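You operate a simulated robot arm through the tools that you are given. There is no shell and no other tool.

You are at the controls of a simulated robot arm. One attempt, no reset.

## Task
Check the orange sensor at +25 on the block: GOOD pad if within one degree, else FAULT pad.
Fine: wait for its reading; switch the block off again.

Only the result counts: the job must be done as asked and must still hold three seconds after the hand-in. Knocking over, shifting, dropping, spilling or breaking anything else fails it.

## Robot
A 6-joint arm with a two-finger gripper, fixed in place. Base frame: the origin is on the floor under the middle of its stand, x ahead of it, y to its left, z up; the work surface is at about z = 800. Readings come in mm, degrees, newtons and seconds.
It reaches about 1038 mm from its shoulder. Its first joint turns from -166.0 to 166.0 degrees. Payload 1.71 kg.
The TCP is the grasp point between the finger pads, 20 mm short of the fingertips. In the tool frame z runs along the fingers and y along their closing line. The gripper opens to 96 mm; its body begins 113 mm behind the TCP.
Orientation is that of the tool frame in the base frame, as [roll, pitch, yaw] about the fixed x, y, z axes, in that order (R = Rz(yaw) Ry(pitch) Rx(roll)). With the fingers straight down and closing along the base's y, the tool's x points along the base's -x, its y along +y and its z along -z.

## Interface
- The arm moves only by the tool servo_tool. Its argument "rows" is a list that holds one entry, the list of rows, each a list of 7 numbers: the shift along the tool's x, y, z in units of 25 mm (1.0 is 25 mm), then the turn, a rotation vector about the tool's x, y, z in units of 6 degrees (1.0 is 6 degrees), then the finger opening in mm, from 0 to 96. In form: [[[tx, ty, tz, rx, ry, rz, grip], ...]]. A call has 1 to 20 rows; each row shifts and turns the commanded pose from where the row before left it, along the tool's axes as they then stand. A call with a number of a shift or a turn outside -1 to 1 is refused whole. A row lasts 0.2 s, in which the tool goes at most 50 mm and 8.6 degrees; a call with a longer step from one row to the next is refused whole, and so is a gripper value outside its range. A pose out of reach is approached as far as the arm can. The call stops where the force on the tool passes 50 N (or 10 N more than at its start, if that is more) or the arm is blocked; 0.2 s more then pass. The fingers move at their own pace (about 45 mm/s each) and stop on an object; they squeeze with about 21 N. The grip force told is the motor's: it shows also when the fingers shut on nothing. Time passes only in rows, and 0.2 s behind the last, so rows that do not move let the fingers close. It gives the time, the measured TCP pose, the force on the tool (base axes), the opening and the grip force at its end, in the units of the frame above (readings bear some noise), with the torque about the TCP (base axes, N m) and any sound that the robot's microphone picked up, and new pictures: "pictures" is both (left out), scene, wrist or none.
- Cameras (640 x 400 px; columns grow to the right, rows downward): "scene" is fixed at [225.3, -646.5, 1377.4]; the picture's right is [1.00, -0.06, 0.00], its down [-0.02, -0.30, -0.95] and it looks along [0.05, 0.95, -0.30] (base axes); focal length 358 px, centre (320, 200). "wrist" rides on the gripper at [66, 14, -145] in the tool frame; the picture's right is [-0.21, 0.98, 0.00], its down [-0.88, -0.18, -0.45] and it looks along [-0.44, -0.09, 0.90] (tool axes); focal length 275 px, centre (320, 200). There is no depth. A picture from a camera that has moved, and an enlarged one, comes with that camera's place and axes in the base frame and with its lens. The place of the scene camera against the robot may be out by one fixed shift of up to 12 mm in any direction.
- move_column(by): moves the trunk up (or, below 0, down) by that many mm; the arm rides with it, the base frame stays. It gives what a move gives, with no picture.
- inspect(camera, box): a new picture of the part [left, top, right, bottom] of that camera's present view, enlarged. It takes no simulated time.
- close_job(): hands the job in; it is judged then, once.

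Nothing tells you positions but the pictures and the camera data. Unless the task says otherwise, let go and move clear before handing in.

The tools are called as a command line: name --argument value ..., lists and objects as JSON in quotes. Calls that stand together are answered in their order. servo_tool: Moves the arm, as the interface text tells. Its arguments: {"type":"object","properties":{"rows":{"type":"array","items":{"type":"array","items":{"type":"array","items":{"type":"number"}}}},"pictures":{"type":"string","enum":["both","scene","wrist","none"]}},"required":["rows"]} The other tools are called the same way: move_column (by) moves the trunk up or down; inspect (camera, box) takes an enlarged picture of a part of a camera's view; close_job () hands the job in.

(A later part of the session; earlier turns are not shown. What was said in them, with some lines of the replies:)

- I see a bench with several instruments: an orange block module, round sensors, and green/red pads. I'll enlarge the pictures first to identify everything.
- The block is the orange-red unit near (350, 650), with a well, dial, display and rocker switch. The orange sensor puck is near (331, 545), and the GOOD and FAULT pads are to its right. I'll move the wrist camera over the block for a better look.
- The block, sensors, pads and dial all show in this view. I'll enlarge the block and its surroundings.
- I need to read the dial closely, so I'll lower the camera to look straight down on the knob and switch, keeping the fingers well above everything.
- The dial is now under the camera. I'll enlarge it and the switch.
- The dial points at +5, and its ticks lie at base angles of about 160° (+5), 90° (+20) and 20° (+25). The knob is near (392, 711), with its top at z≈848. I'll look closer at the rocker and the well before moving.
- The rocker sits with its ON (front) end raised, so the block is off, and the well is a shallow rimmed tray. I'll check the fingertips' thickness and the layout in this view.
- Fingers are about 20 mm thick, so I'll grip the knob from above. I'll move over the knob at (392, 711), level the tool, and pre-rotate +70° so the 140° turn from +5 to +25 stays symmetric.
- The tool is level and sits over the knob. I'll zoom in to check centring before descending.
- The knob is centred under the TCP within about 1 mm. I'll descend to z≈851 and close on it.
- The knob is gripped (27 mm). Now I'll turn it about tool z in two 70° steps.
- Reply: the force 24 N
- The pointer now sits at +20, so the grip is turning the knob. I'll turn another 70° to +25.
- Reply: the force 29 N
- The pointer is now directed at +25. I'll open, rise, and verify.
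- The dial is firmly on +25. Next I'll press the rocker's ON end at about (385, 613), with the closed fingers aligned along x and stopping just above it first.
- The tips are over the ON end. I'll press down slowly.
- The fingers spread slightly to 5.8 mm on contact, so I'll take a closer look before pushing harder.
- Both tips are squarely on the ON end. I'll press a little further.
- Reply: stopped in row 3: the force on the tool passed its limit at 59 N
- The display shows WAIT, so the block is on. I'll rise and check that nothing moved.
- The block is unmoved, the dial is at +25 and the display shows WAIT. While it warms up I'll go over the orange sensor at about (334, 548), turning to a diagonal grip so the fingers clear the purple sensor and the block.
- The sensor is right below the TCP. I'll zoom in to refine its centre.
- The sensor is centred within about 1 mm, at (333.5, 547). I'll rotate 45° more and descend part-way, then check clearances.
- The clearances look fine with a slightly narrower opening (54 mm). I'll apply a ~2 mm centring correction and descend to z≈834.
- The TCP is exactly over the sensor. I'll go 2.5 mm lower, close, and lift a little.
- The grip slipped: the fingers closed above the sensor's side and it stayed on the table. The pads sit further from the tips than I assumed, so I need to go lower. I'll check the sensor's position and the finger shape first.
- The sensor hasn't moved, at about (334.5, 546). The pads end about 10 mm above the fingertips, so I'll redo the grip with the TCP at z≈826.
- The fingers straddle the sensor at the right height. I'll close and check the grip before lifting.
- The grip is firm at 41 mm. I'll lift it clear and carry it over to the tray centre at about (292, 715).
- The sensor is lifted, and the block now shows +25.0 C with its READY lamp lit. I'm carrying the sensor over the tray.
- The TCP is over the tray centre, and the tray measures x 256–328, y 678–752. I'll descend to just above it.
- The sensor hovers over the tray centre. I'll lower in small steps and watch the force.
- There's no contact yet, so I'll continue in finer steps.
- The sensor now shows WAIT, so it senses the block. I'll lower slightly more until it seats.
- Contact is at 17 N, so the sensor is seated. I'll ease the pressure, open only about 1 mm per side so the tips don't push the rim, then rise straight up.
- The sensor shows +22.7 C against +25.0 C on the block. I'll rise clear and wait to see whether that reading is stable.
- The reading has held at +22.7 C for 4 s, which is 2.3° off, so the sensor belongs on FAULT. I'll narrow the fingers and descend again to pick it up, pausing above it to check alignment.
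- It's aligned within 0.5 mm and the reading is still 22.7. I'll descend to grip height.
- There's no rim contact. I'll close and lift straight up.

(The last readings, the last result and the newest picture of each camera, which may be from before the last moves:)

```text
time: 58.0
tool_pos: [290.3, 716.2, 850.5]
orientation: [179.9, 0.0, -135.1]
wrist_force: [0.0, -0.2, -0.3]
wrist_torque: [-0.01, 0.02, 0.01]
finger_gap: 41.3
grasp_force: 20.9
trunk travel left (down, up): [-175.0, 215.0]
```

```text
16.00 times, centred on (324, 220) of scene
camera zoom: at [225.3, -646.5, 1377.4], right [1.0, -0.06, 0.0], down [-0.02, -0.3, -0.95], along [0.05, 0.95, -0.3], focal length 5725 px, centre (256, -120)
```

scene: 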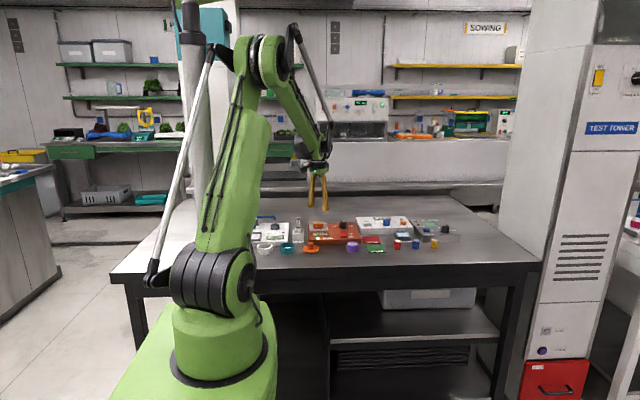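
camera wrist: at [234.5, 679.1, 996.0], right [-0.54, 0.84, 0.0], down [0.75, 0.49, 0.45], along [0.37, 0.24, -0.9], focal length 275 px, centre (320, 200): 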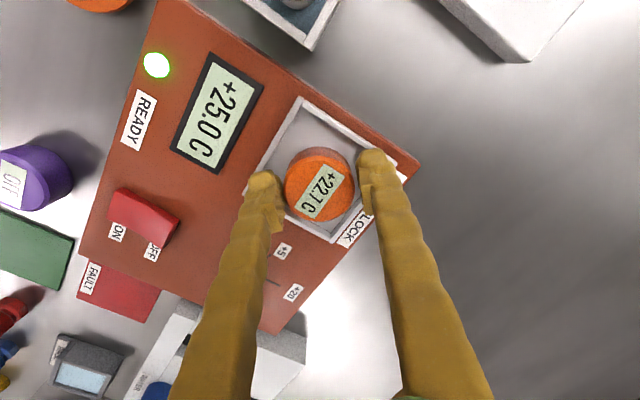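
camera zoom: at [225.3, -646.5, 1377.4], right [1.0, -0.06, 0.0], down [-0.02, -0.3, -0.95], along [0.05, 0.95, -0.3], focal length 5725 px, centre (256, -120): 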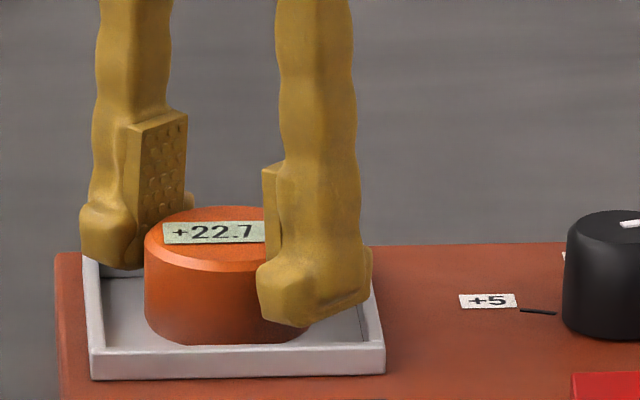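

The grip is firm and the reading is unchanged at +22.7. I'll lift and carry the sensor to above the FAULT pad at about (497, 624).

servo_tool --rows '[[[0, 0, -0.3, 0, 0, 0, 20], [0, 0, -0.6, 0, 0, 0, 20], [0, 0, -0.8, 0, 0, 0, 20], [0, 0, -0.8, 0, 0, 0, 20], [0, 0, -0.8, 0, 0, 0, 20], [-0.324, -0.845, 0, 0, 0, 0, 20], [-0.324, -0.845, 0, 0, 0, 0, 20], [-0.324, -0.845, 0, 0, 0, 0, 20], [-0.324, -0.845, 0, 0, 0, 0, 20], [-0.324, -0.845, 0, 0, 0, 0, 20], [-0.324, -0.845, 0, 0, 0, 0, 20], [-0.324, -0.845, 0, 0, 0, 0, 20], [-0.324, -0.845, 0, 0, 0, 0, 20], [-0.324, -0.845, 0, 0, 0, 0, 20], [-0.324, -0.845, 0, 0, 0, 0, 20], [0, 0, 0, 0, 0, 0, 20], [0, 0, 0, 0, 0, 0, 20]]]'

inspect --camera "scene" --box '[300, 180, 412, 260]'

inspect --camera "wrist" --box '[190, 60, 450, 240]'

```text
time: 61.6
tool_pos: [496.5, 622.1, 932.0]
orientation: [179.9, 0.1, -135.1]
wrist_force: [0.2, -0.2, -0.7]
wrist_torque: [-0.01, -0.02, 0.02]
finger_gap: 41.2
grasp_force: 20.6
trunk travel left (down, up): [-175.0, 215.0]
camera wrist: at [441.0, 587.0, 1077.9], right [-0.54, 0.84, 0.0], down [0.75, 0.49, 0.45], along [0.37, 0.24, -0.9], focal length 275 px, centre (320, 200)
```

scene: 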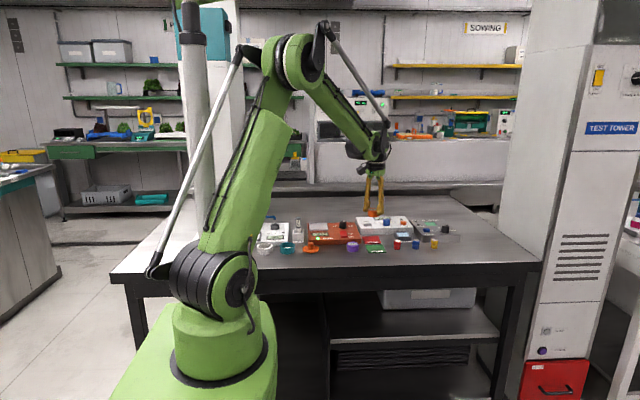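
wrist: 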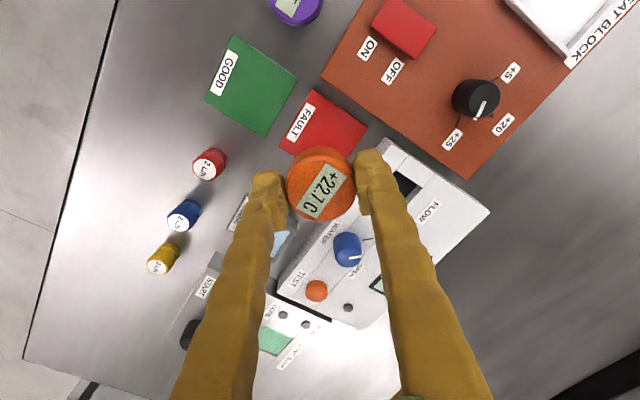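

```text
5.00 times, centred on (356, 220) of scene
camera zoom: at [225.3, -646.5, 1377.4], right [1.0, -0.06, 0.0], down [-0.02, -0.3, -0.95], along [0.05, 0.95, -0.3], focal length 1789 px, centre (140, 100)
```

zoom: 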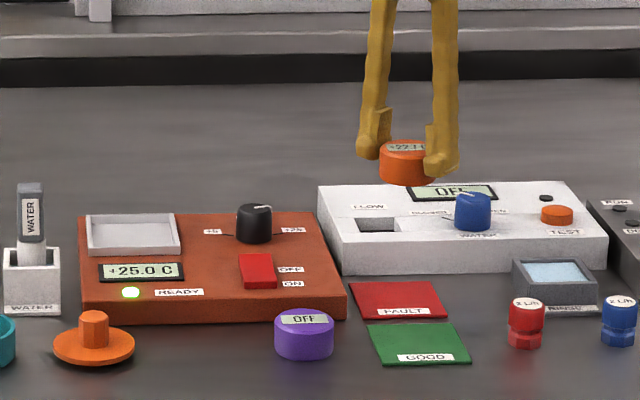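

```text
2.22 times, centred on (320, 150) of wrist
camera zoom: at [441.0, 587.0, 1077.9], right [-0.54, 0.84, 0.0], down [0.75, 0.49, 0.45], along [0.37, 0.24, -0.9], focal length 612 px, centre (320, 311)
```

zoom: 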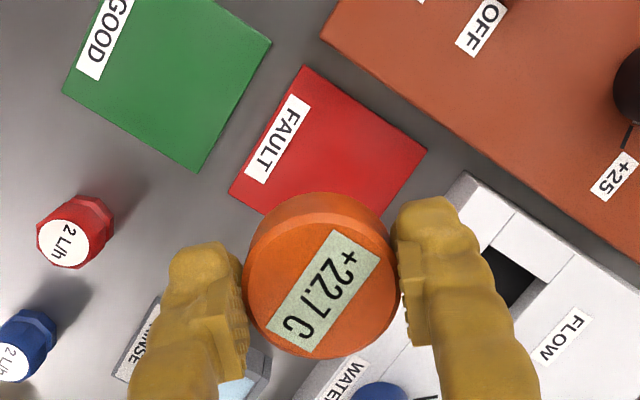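

The FAULT pad spans about x 462–527, y 594–657, so the sensor is close to its middle. I'll nudge +2 mm in y and descend to just above the pad.

servo_tool --rows '[[[-0.057, 0.057, 0.5, 0, 0, 0, 20], [0, 0, 0.8, 0, 0, 0, 20], [0, 0, 0.8, 0, 0, 0, 20], [0, 0, 0.7, 0, 0, 0, 20], [0, 0, 0.5, 0, 0, 0, 20], [0, 0, 0.3, 0, 0, 0, 20], [0, 0, 0, 0, 0, 0, 20]]]'

inspect --camera "scene" --box '[340, 205, 404, 255]'

inspect --camera "wrist" --box '[190, 60, 450, 240]'

```text
time: 63.2
tool_pos: [496.1, 625.8, 843.0]
orientation: [179.9, 0.1, -135.2]
wrist_force: [-0.6, -0.2, 0.4]
wrist_torque: [0.03, 0.03, 0.01]
finger_gap: 41.2
grasp_force: 20.5
trunk travel left (down, up): [-175.0, 215.0]
camera wrist: at [440.7, 588.6, 988.0], right [-0.54, 0.84, 0.0], down [0.75, 0.49, 0.45], along [0.37, 0.24, -0.9], focal length 275 px, centre (320, 200)
```

scene: 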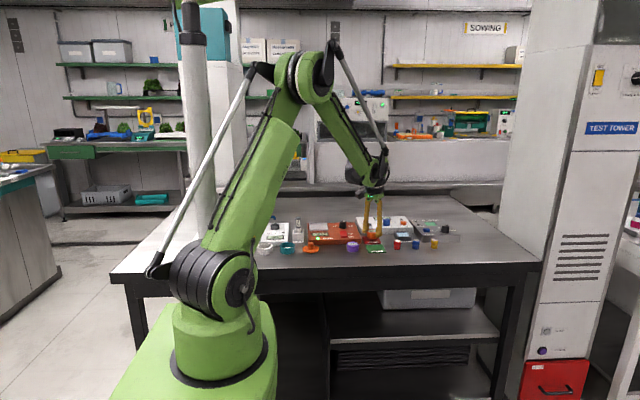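
wrist: 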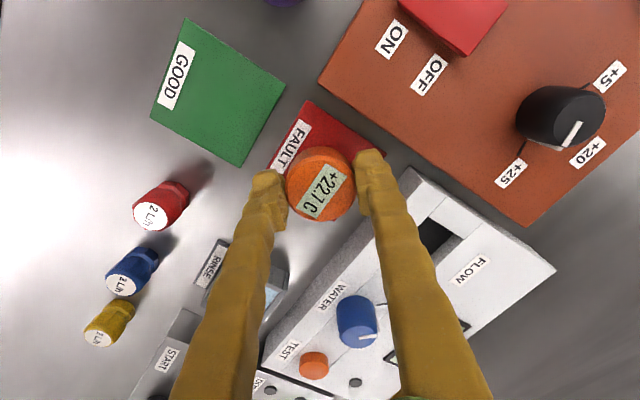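

```text
8.00 times, centred on (372, 230) of scene
camera zoom: at [225.3, -646.5, 1377.4], right [1.0, -0.06, 0.0], down [-0.02, -0.3, -0.95], along [0.05, 0.95, -0.3], focal length 2863 px, centre (-96, -40)
```

zoom: 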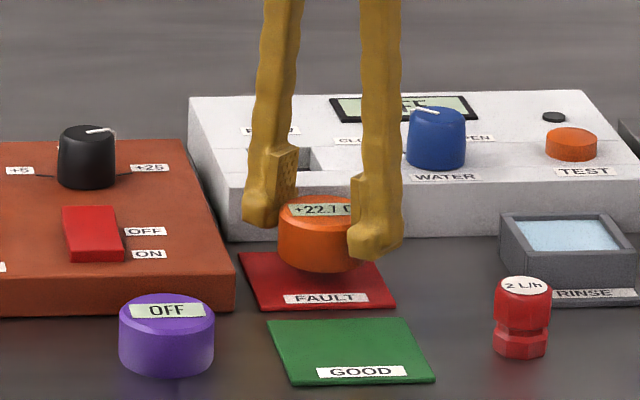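

```text
2.22 times, centred on (320, 150) of wrist
camera zoom: at [440.7, 588.6, 988.0], right [-0.54, 0.84, 0.0], down [0.75, 0.49, 0.45], along [0.37, 0.24, -0.9], focal length 612 px, centre (320, 311)
```

zoom: 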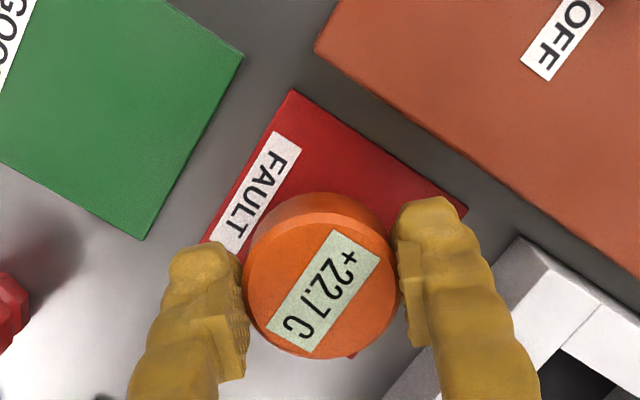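

It's well placed over the pad. I'll lower in small steps until contact.

servo_tool --rows '[[[0, 0, 0.25, 0, 0, 0, 20], [0, 0, 0.15, 0, 0, 0, 20], [0, 0, 0, 0, 0, 0, 20]]]' --pictures "none"

servo_tool --rows '[[[0, 0, 0.04, 0, 0, 0, 20], [0, 0, 0.04, 0, 0, 0, 20], [0, 0, 0, 0, 0, 0, 20]]]' --pictures "none"

inspect --camera "scene" --box '[356, 218, 388, 242]'

```text
time: 64.0
tool_pos: [496.1, 625.3, 833.9]
orientation: [180.0, 0.0, -135.1]
wrist_force: [-1.0, -0.2, -0.1]
wrist_torque: [0.02, -0.01, -0.03]
finger_gap: 41.0
grasp_force: 20.5
trunk travel left (down, up): [-175.0, 215.0]
```

```text
time: 64.8
tool_pos: [497.4, 624.5, 831.7]
orientation: [179.9, 0.1, -135.2]
wrist_force: [2.7, 3.4, 14.3]
wrist_torque: [0.07, -0.12, 0.0]
finger_gap: 40.8
grasp_force: 21.0
trunk travel left (down, up): [-175.0, 215.0]
```

```text
16.00 times, centred on (372, 230) of scene
camera zoom: at [225.3, -646.5, 1377.4], right [1.0, -0.06, 0.0], down [-0.02, -0.3, -0.95], along [0.05, 0.95, -0.3], focal length 5725 px, centre (-512, -280)
```

zoom: 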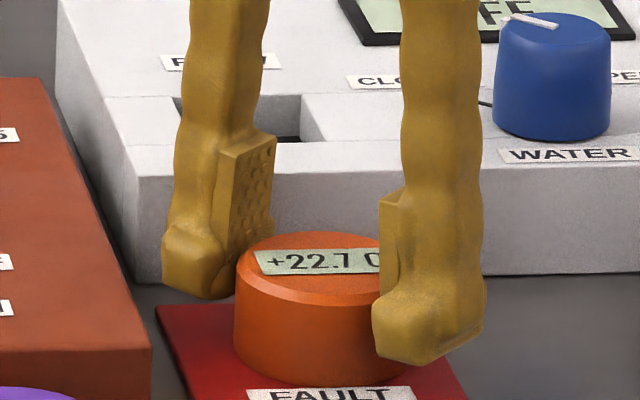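

It's seated on the pad. I'll ease off, open a little, and rise.

servo_tool --rows '[[[0, 0, -0.02, 0, 0, 0, 20], [0, 0, 0, 0, 0, 0, 47], [0, 0, 0, 0, 0, 0, 47], [0, 0, 0, 0, 0, 0, 47], [0, 0, -0.3, 0, 0, 0, 47], [0, 0, -0.6, 0, 0, 0, 47], [0, 0, -0.8, 0, 0, 0, 47], [0, 0, -0.8, 0, 0, 0, 47], [0, 0, -0.8, 0, 0, 0, 47], [0, 0, 0, 0, 0, 0, 47]]]'

inspect --camera "scene" --box '[340, 205, 404, 255]'

inspect --camera "wrist" --box '[190, 60, 450, 240]'

```text
time: 67.0
tool_pos: [497.6, 624.1, 914.2]
orientation: [179.9, 0.1, -135.2]
wrist_force: [0.1, 0.3, 0.4]
wrist_torque: [0.04, -0.03, 0.01]
finger_gap: 46.8
grasp_force: 0.0
trunk travel left (down, up): [-175.0, 215.0]
camera wrist: at [440.8, 588.2, 1060.0], right [-0.54, 0.84, 0.0], down [0.75, 0.49, 0.45], along [0.37, 0.24, -0.9], focal length 275 px, centre (320, 200)
```

scene: 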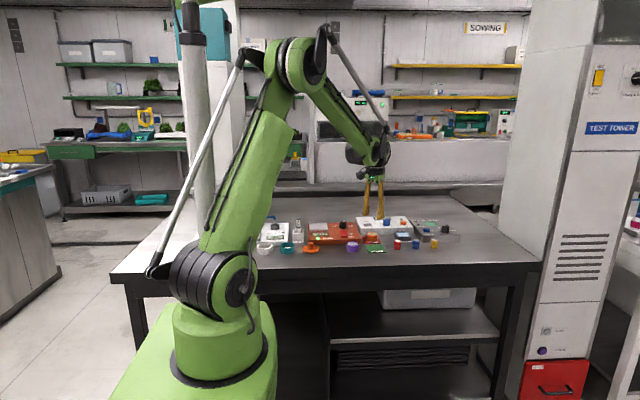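
wrist: 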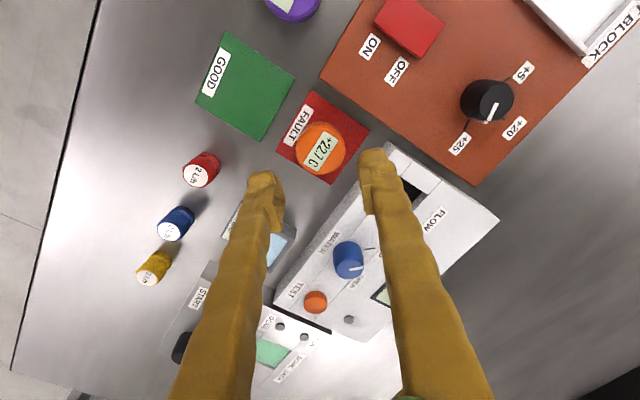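

```text
8.00 times, centred on (372, 230) of scene
camera zoom: at [225.3, -646.5, 1377.4], right [1.0, -0.06, 0.0], down [-0.02, -0.3, -0.95], along [0.05, 0.95, -0.3], focal length 2863 px, centre (-96, -40)
```

zoom: 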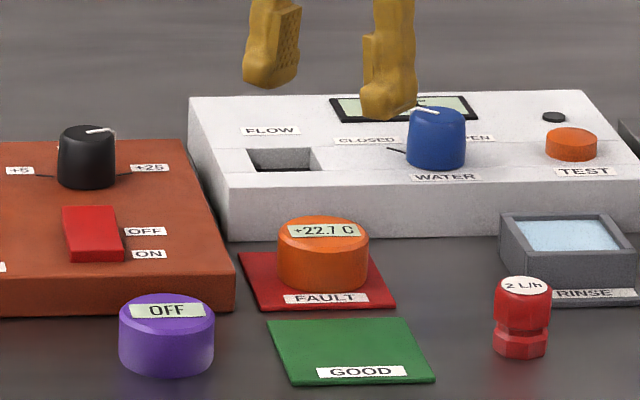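

```text
2.22 times, centred on (320, 150) of wrist
camera zoom: at [440.8, 588.2, 1060.0], right [-0.54, 0.84, 0.0], down [0.75, 0.49, 0.45], along [0.37, 0.24, -0.9], focal length 612 px, centre (320, 311)
```

zoom: 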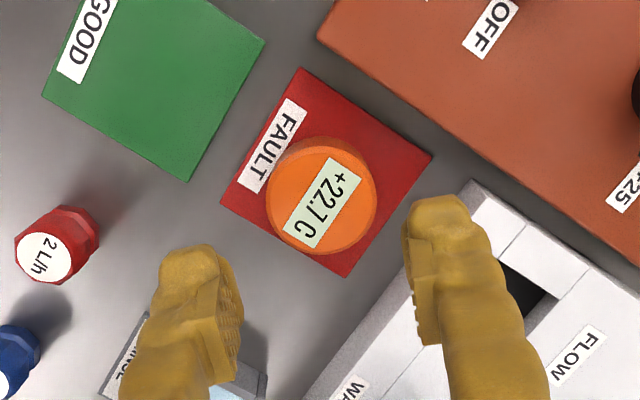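

The orange sensor stands on the FAULT pad, showing +22.7 C. Next I'll press the rocker's raised OFF end at about (385, 645) with one fingertip, turning the tool so the fingers lie along x.

servo_tool --rows '[[[0.47, 0.767, 0, 0, 0, 0, 40], [0.47, 0.767, 0, 0, 0, 0, 30], [0.47, 0.767, 0, 0, 0, 0, 30], [0.47, 0.767, 0, 0, 0, 0, 30], [0, 0, 0, 0, 0, -0.942, 30], [0, 0, 0, 0, 0, -0.942, 30], [0, 0, 0, 0, 0, -0.942, 30], [0, 0, 0, 0, 0, -0.942, 30], [0, 0, 0, 0, 0, -0.942, 30], [0, 0, 0, 0, 0, -0.942, 30], [0, 0, 0, 0, 0, -0.942, 30], [0, 0, 0, 0, 0, -0.942, 30], [0, 0, 0, 0, 0, 0, 30], [0, 0, 0, 0, 0, 0, 30]]]'

inspect --camera "wrist" --box '[220, 80, 420, 220]'

inspect --camera "scene" --box '[308, 190, 388, 250]'

```text
time: 70.0
tool_pos: [409.8, 646.2, 913.5]
orientation: [180.0, 0.2, -89.9]
wrist_force: [-0.5, -0.1, -0.5]
wrist_torque: [0.01, 0.01, 0.0]
finger_gap: 30.2
grasp_force: 0.1
trunk travel left (down, up): [-175.0, 215.0]
camera wrist: at [396.0, 580.6, 1059.1], right [-0.98, 0.2, 0.0], down [0.18, 0.88, 0.45], along [0.09, 0.44, -0.89], focal length 275 px, centre (320, 200)
```

scene: 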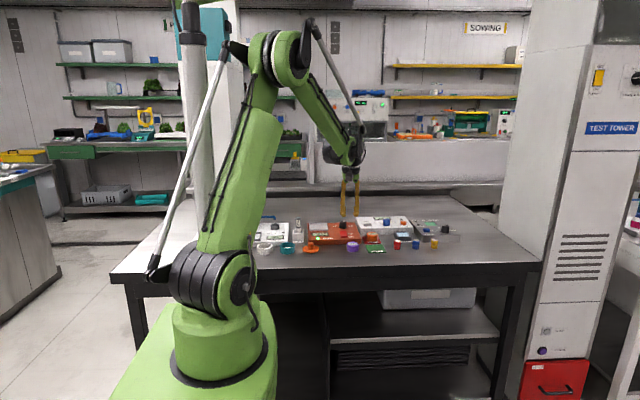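
wrist: 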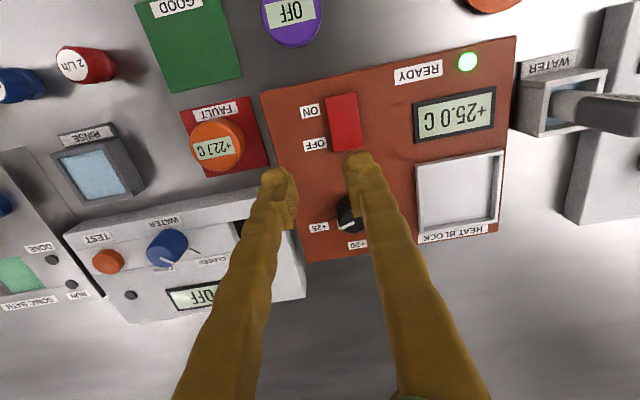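

```text
2.86 times, centred on (320, 150) of wrist
camera zoom: at [396.0, 580.6, 1059.1], right [-0.98, 0.2, 0.0], down [0.18, 0.88, 0.45], along [0.09, 0.44, -0.89], focal length 786 px, centre (320, 343)
```

zoom: 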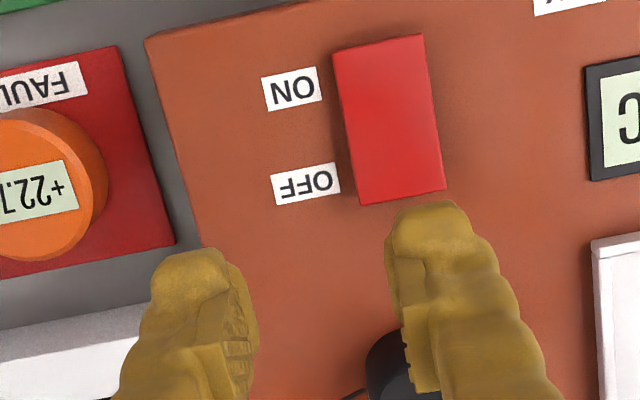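

```text
6.67 times, centred on (348, 220) of scene
camera zoom: at [225.3, -646.5, 1377.4], right [1.0, -0.06, 0.0], down [-0.02, -0.3, -0.95], along [0.05, 0.95, -0.3], focal length 2386 px, centre (133, 67)
```

zoom: 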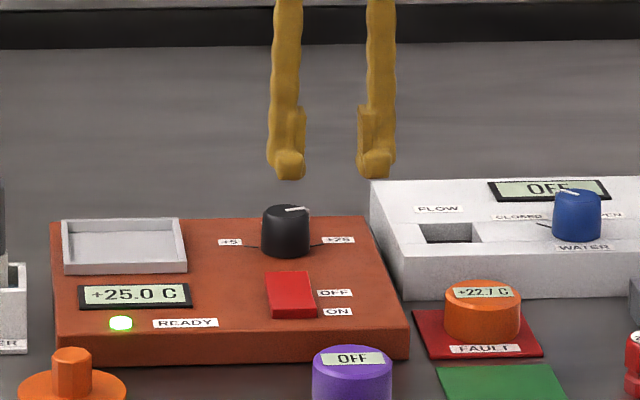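

The left-hand (-x) finger is lined up with the rocker's OFF end at about (386, 648). I'll descend to just above it.

servo_tool --rows '[[[-0.08, 0, 0.4, 0, 0, 0, 30], [0, 0, 0.6, 0, 0, 0, 30], [0, 0, 0.6, 0, 0, 0, 30], [0, 0, 0.3, 0, 0, 0, 30], [0, 0, 0.1, 0, 0, 0, 30], [0, 0, 0, 0, 0, 0, 30]]]'

inspect --camera "wrist" --box '[260, 100, 420, 220]'

inspect --camera "scene" --box '[320, 200, 376, 242]'

```text
time: 71.4
tool_pos: [409.2, 648.5, 865.0]
orientation: [-180.0, 0.2, -89.9]
wrist_force: [0.7, 0.0, 0.3]
wrist_torque: [0.0, 0.01, -0.02]
finger_gap: 30.0
grasp_force: 0.1
trunk travel left (down, up): [-175.0, 215.0]
camera wrist: at [395.6, 582.9, 1009.5], right [-0.98, 0.2, 0.0], down [0.18, 0.88, 0.45], along [0.09, 0.44, -0.89], focal length 275 px, centre (320, 200)
```

scene: 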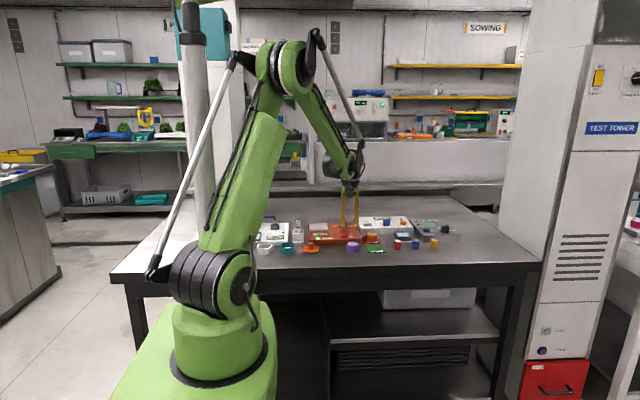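
wrist: 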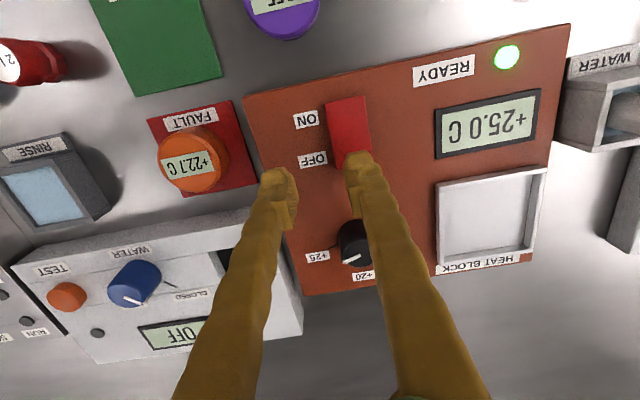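

```text
3.33 times, centred on (340, 160) of wrist
camera zoom: at [395.6, 582.9, 1009.5], right [-0.98, 0.2, 0.0], down [0.18, 0.88, 0.45], along [0.09, 0.44, -0.89], focal length 918 px, centre (253, 333)
```

zoom: 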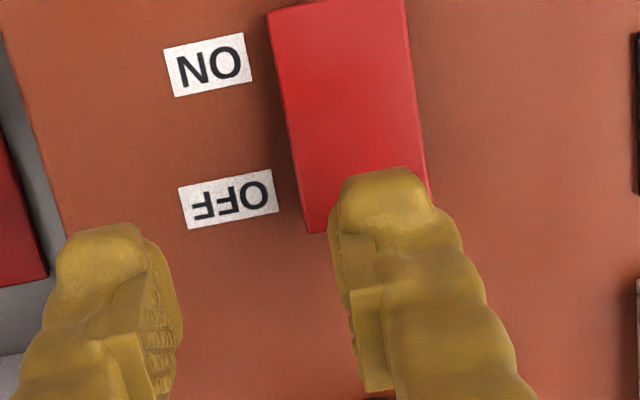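

```text
9.52 times, centred on (348, 221) of scene
camera zoom: at [225.3, -646.5, 1377.4], right [1.0, -0.06, 0.0], down [-0.02, -0.3, -0.95], along [0.05, 0.95, -0.3], focal length 3408 px, centre (53, 0)
```

zoom: 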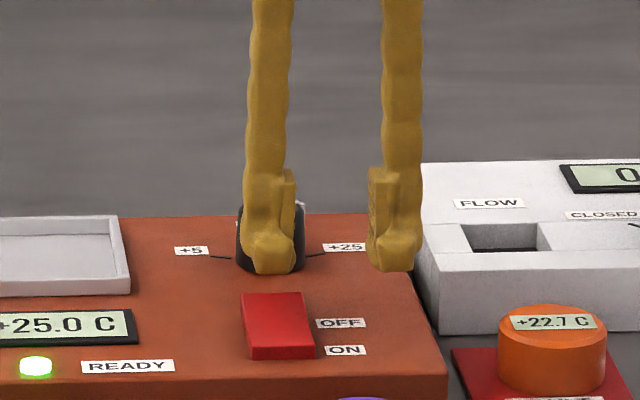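

The fingertip is centred over the OFF end. I'll press down in small steps.

servo_tool --rows '[[[0, 0, 0.2, 0, 0, 0, 30], [0, 0, 0.12, 0, 0, 0, 30], [0, 0, 0.08, 0, 0, 0, 30], [0, 0, 0.06, 0, 0, 0, 30]]]' --pictures "wrist"

inspect --camera "scene" --box '[320, 200, 376, 242]'

```text
time: 72.4
tool_pos: [410.0, 649.0, 853.6]
orientation: [-180.0, 0.1, -90.0]
wrist_force: [-0.6, 0.3, 0.5]
wrist_torque: [0.0, -0.01, 0.0]
finger_gap: 30.0
grasp_force: 0.1
trunk travel left (down, up): [-175.0, 215.0]
camera wrist: at [395.9, 582.8, 997.9], right [-0.98, 0.2, 0.0], down [0.18, 0.88, 0.45], along [0.09, 0.44, -0.89], focal length 275 px, centre (320, 200)
```

wrist: 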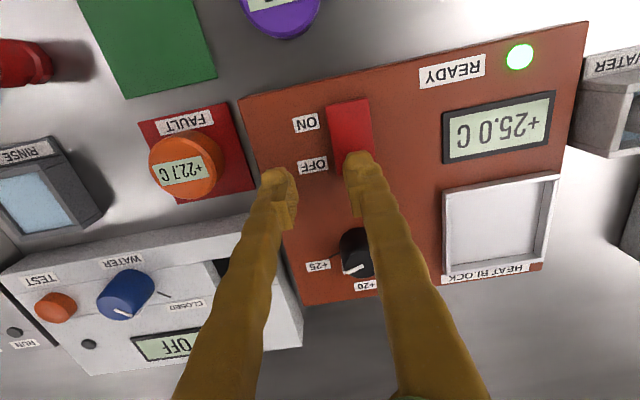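

```text
9.52 times, centred on (348, 221) of scene
camera zoom: at [225.3, -646.5, 1377.4], right [1.0, -0.06, 0.0], down [-0.02, -0.3, -0.95], along [0.05, 0.95, -0.3], focal length 3408 px, centre (53, 0)
```

zoom: 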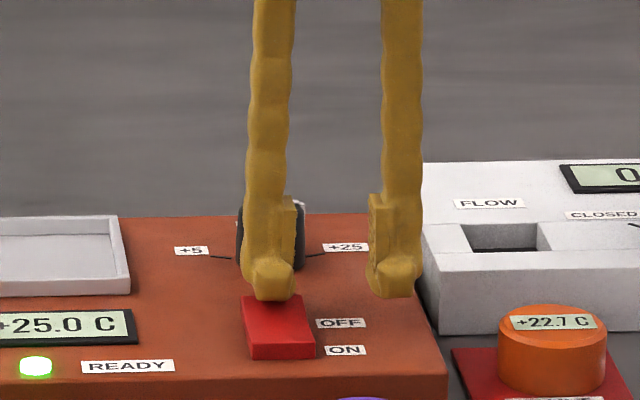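

servo_tool --rows '[[[0.06, 0, 0.04, 0, 0, 0, 30], [0, 0, 0.06, 0, 0, 0, 30], [0, 0, 0, 0, 0, 0, 30]]]' --pictures "wrist"

inspect --camera "scene" --box '[320, 200, 376, 242]'

```text
time: 73.2
tool_pos: [409.3, 647.7, 850.0]
orientation: [179.9, 0.2, -89.9]
wrist_force: [0.7, -1.0, 0.1]
wrist_torque: [0.0, -0.02, -0.03]
finger_gap: 30.0
grasp_force: 0.1
trunk travel left (down, up): [-175.0, 215.0]
camera wrist: at [395.8, 581.4, 995.1], right [-0.98, 0.2, 0.0], down [0.18, 0.88, 0.45], along [0.09, 0.44, -0.89], focal length 275 px, centre (320, 200)
```

wrist: 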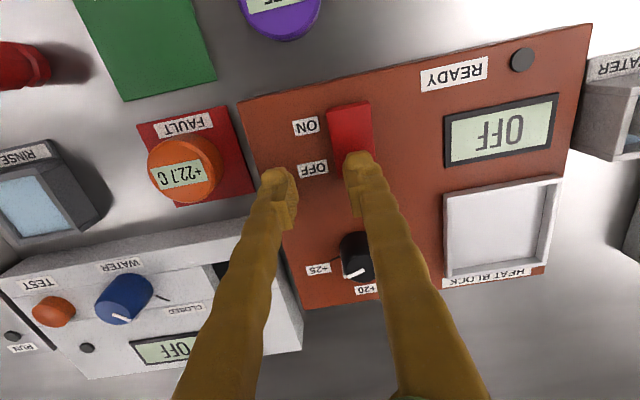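

```text
9.52 times, centred on (348, 221) of scene
camera zoom: at [225.3, -646.5, 1377.4], right [1.0, -0.06, 0.0], down [-0.02, -0.3, -0.95], along [0.05, 0.95, -0.3], focal length 3408 px, centre (53, 0)
```

zoom: 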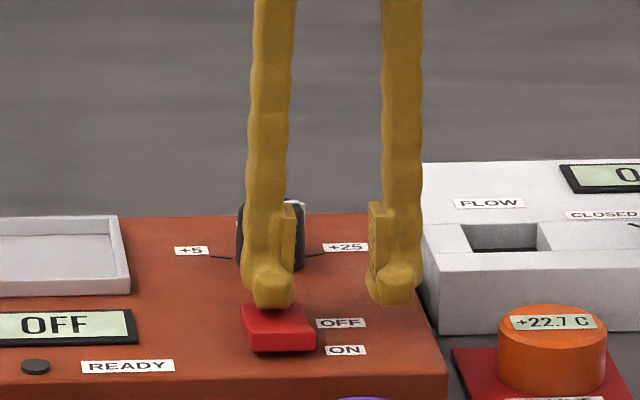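

The block is switched off: its display reads OFF and the READY lamp is dark. I'll rise straight up and retreat clear, then check the whole scene.

servo_tool --rows '[[[0, 0, -0.3, 0, 0, 0, 30], [0, 0, -0.6, 0, 0, 0, 30], [0, 0, -0.9, 0, 0, 0, 30], [0, 0, -1, 0, 0, 0, 30], [0, 0, -1, 0, 0, 0, 30], [0, 0, -1, 0, 0, 0, 30], [0, 0, -1, 0, 0, 0, 30], [0, 0, -1, 0, 0, 0, 40], [0, 0, 0, 0, 0, 0, 50], [0, 0, 0, 0, 0, 0, 50], [0, 0, 0, 0, 0, 0, 50]]]'

inspect --camera "scene" --box '[300, 200, 412, 260]'

inspect --camera "scene" --box '[230, 200, 342, 260]'

inspect --camera "scene" --box '[370, 200, 482, 260]'

```text
time: 75.6
tool_pos: [408.7, 647.0, 1019.6]
orientation: [180.0, 0.1, -90.0]
wrist_force: [0.1, -0.7, 0.4]
wrist_torque: [-0.03, 0.02, 0.02]
finger_gap: 50.1
grasp_force: 0.1
trunk travel left (down, up): [-175.0, 215.0]
camera wrist: at [396.2, 581.4, 1165.2], right [-0.98, 0.2, 0.0], down [0.18, 0.88, 0.45], along [0.09, 0.44, -0.89], focal length 275 px, centre (320, 200)
```

scene: 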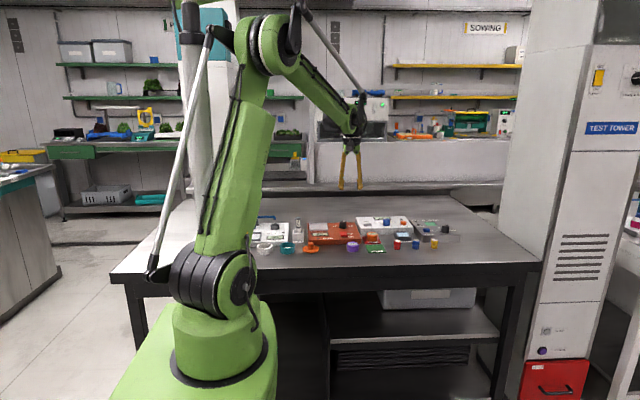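
wrist: 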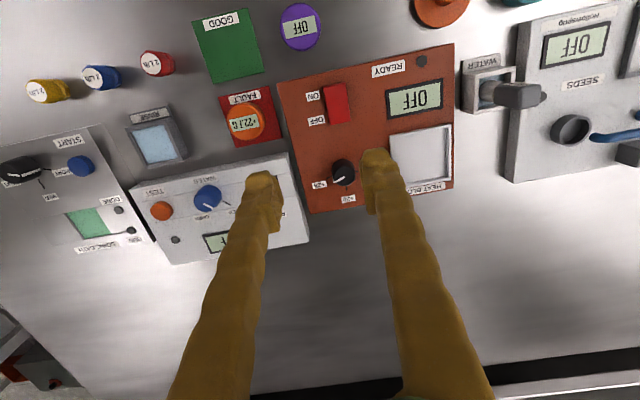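

```text
5.71 times, centred on (356, 230) of scene
camera zoom: at [225.3, -646.5, 1377.4], right [1.0, -0.06, 0.0], down [-0.02, -0.3, -0.95], along [0.05, 0.95, -0.3], focal length 2045 px, centre (114, 29)
```

zoom: 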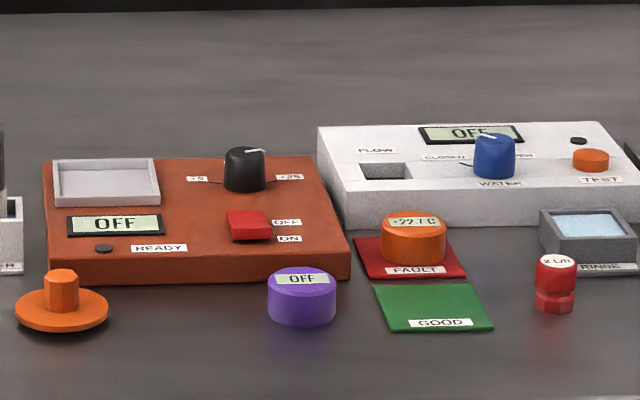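

```text
5.71 times, centred on (286, 230) of scene
camera zoom: at [225.3, -646.5, 1377.4], right [1.0, -0.06, 0.0], down [-0.02, -0.3, -0.95], along [0.05, 0.95, -0.3], focal length 2045 px, centre (514, 29)
```

zoom: 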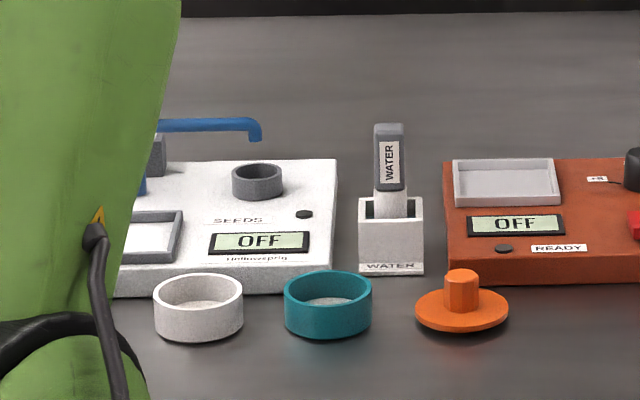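

```text
5.71 times, centred on (426, 230) of scene
camera zoom: at [225.3, -646.5, 1377.4], right [1.0, -0.06, 0.0], down [-0.02, -0.3, -0.95], along [0.05, 0.95, -0.3], focal length 2045 px, centre (-286, 29)
```

zoom: 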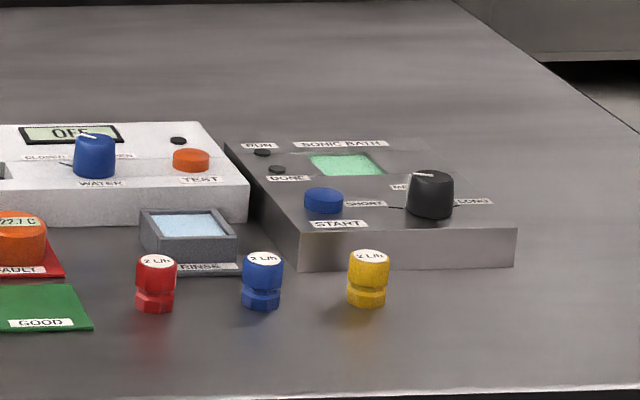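

The block is off, the orange sensor (+22.7 C against +25.0 C) stands fully on the FAULT pad, and everything else is where it was. The gripper is empty and clear, so I'm handing in.

close_job

```text
The job is handed in.
```

The orange sensor failed the check, so it is on the FAULT pad. It read +22.7 C and held there for several seconds, while the block showed +25.0 C with its READY lamp lit. That is 2.3 degrees off, outside the one-degree limit.

The block is switched off again: its display reads OFF and the READY lamp is dark. I left its dial at +25; it was at +5 when I started.

My first attempt to grip the sensor slipped off its top and left it in place on the table; the second grip held. When I pressed the rocker on, the force limit stopped the arm and it slid about 15 mm sideways. In the final pictures nothing else on the bench appears moved or knocked. I handed in with the gripper empty and clear of the bench.
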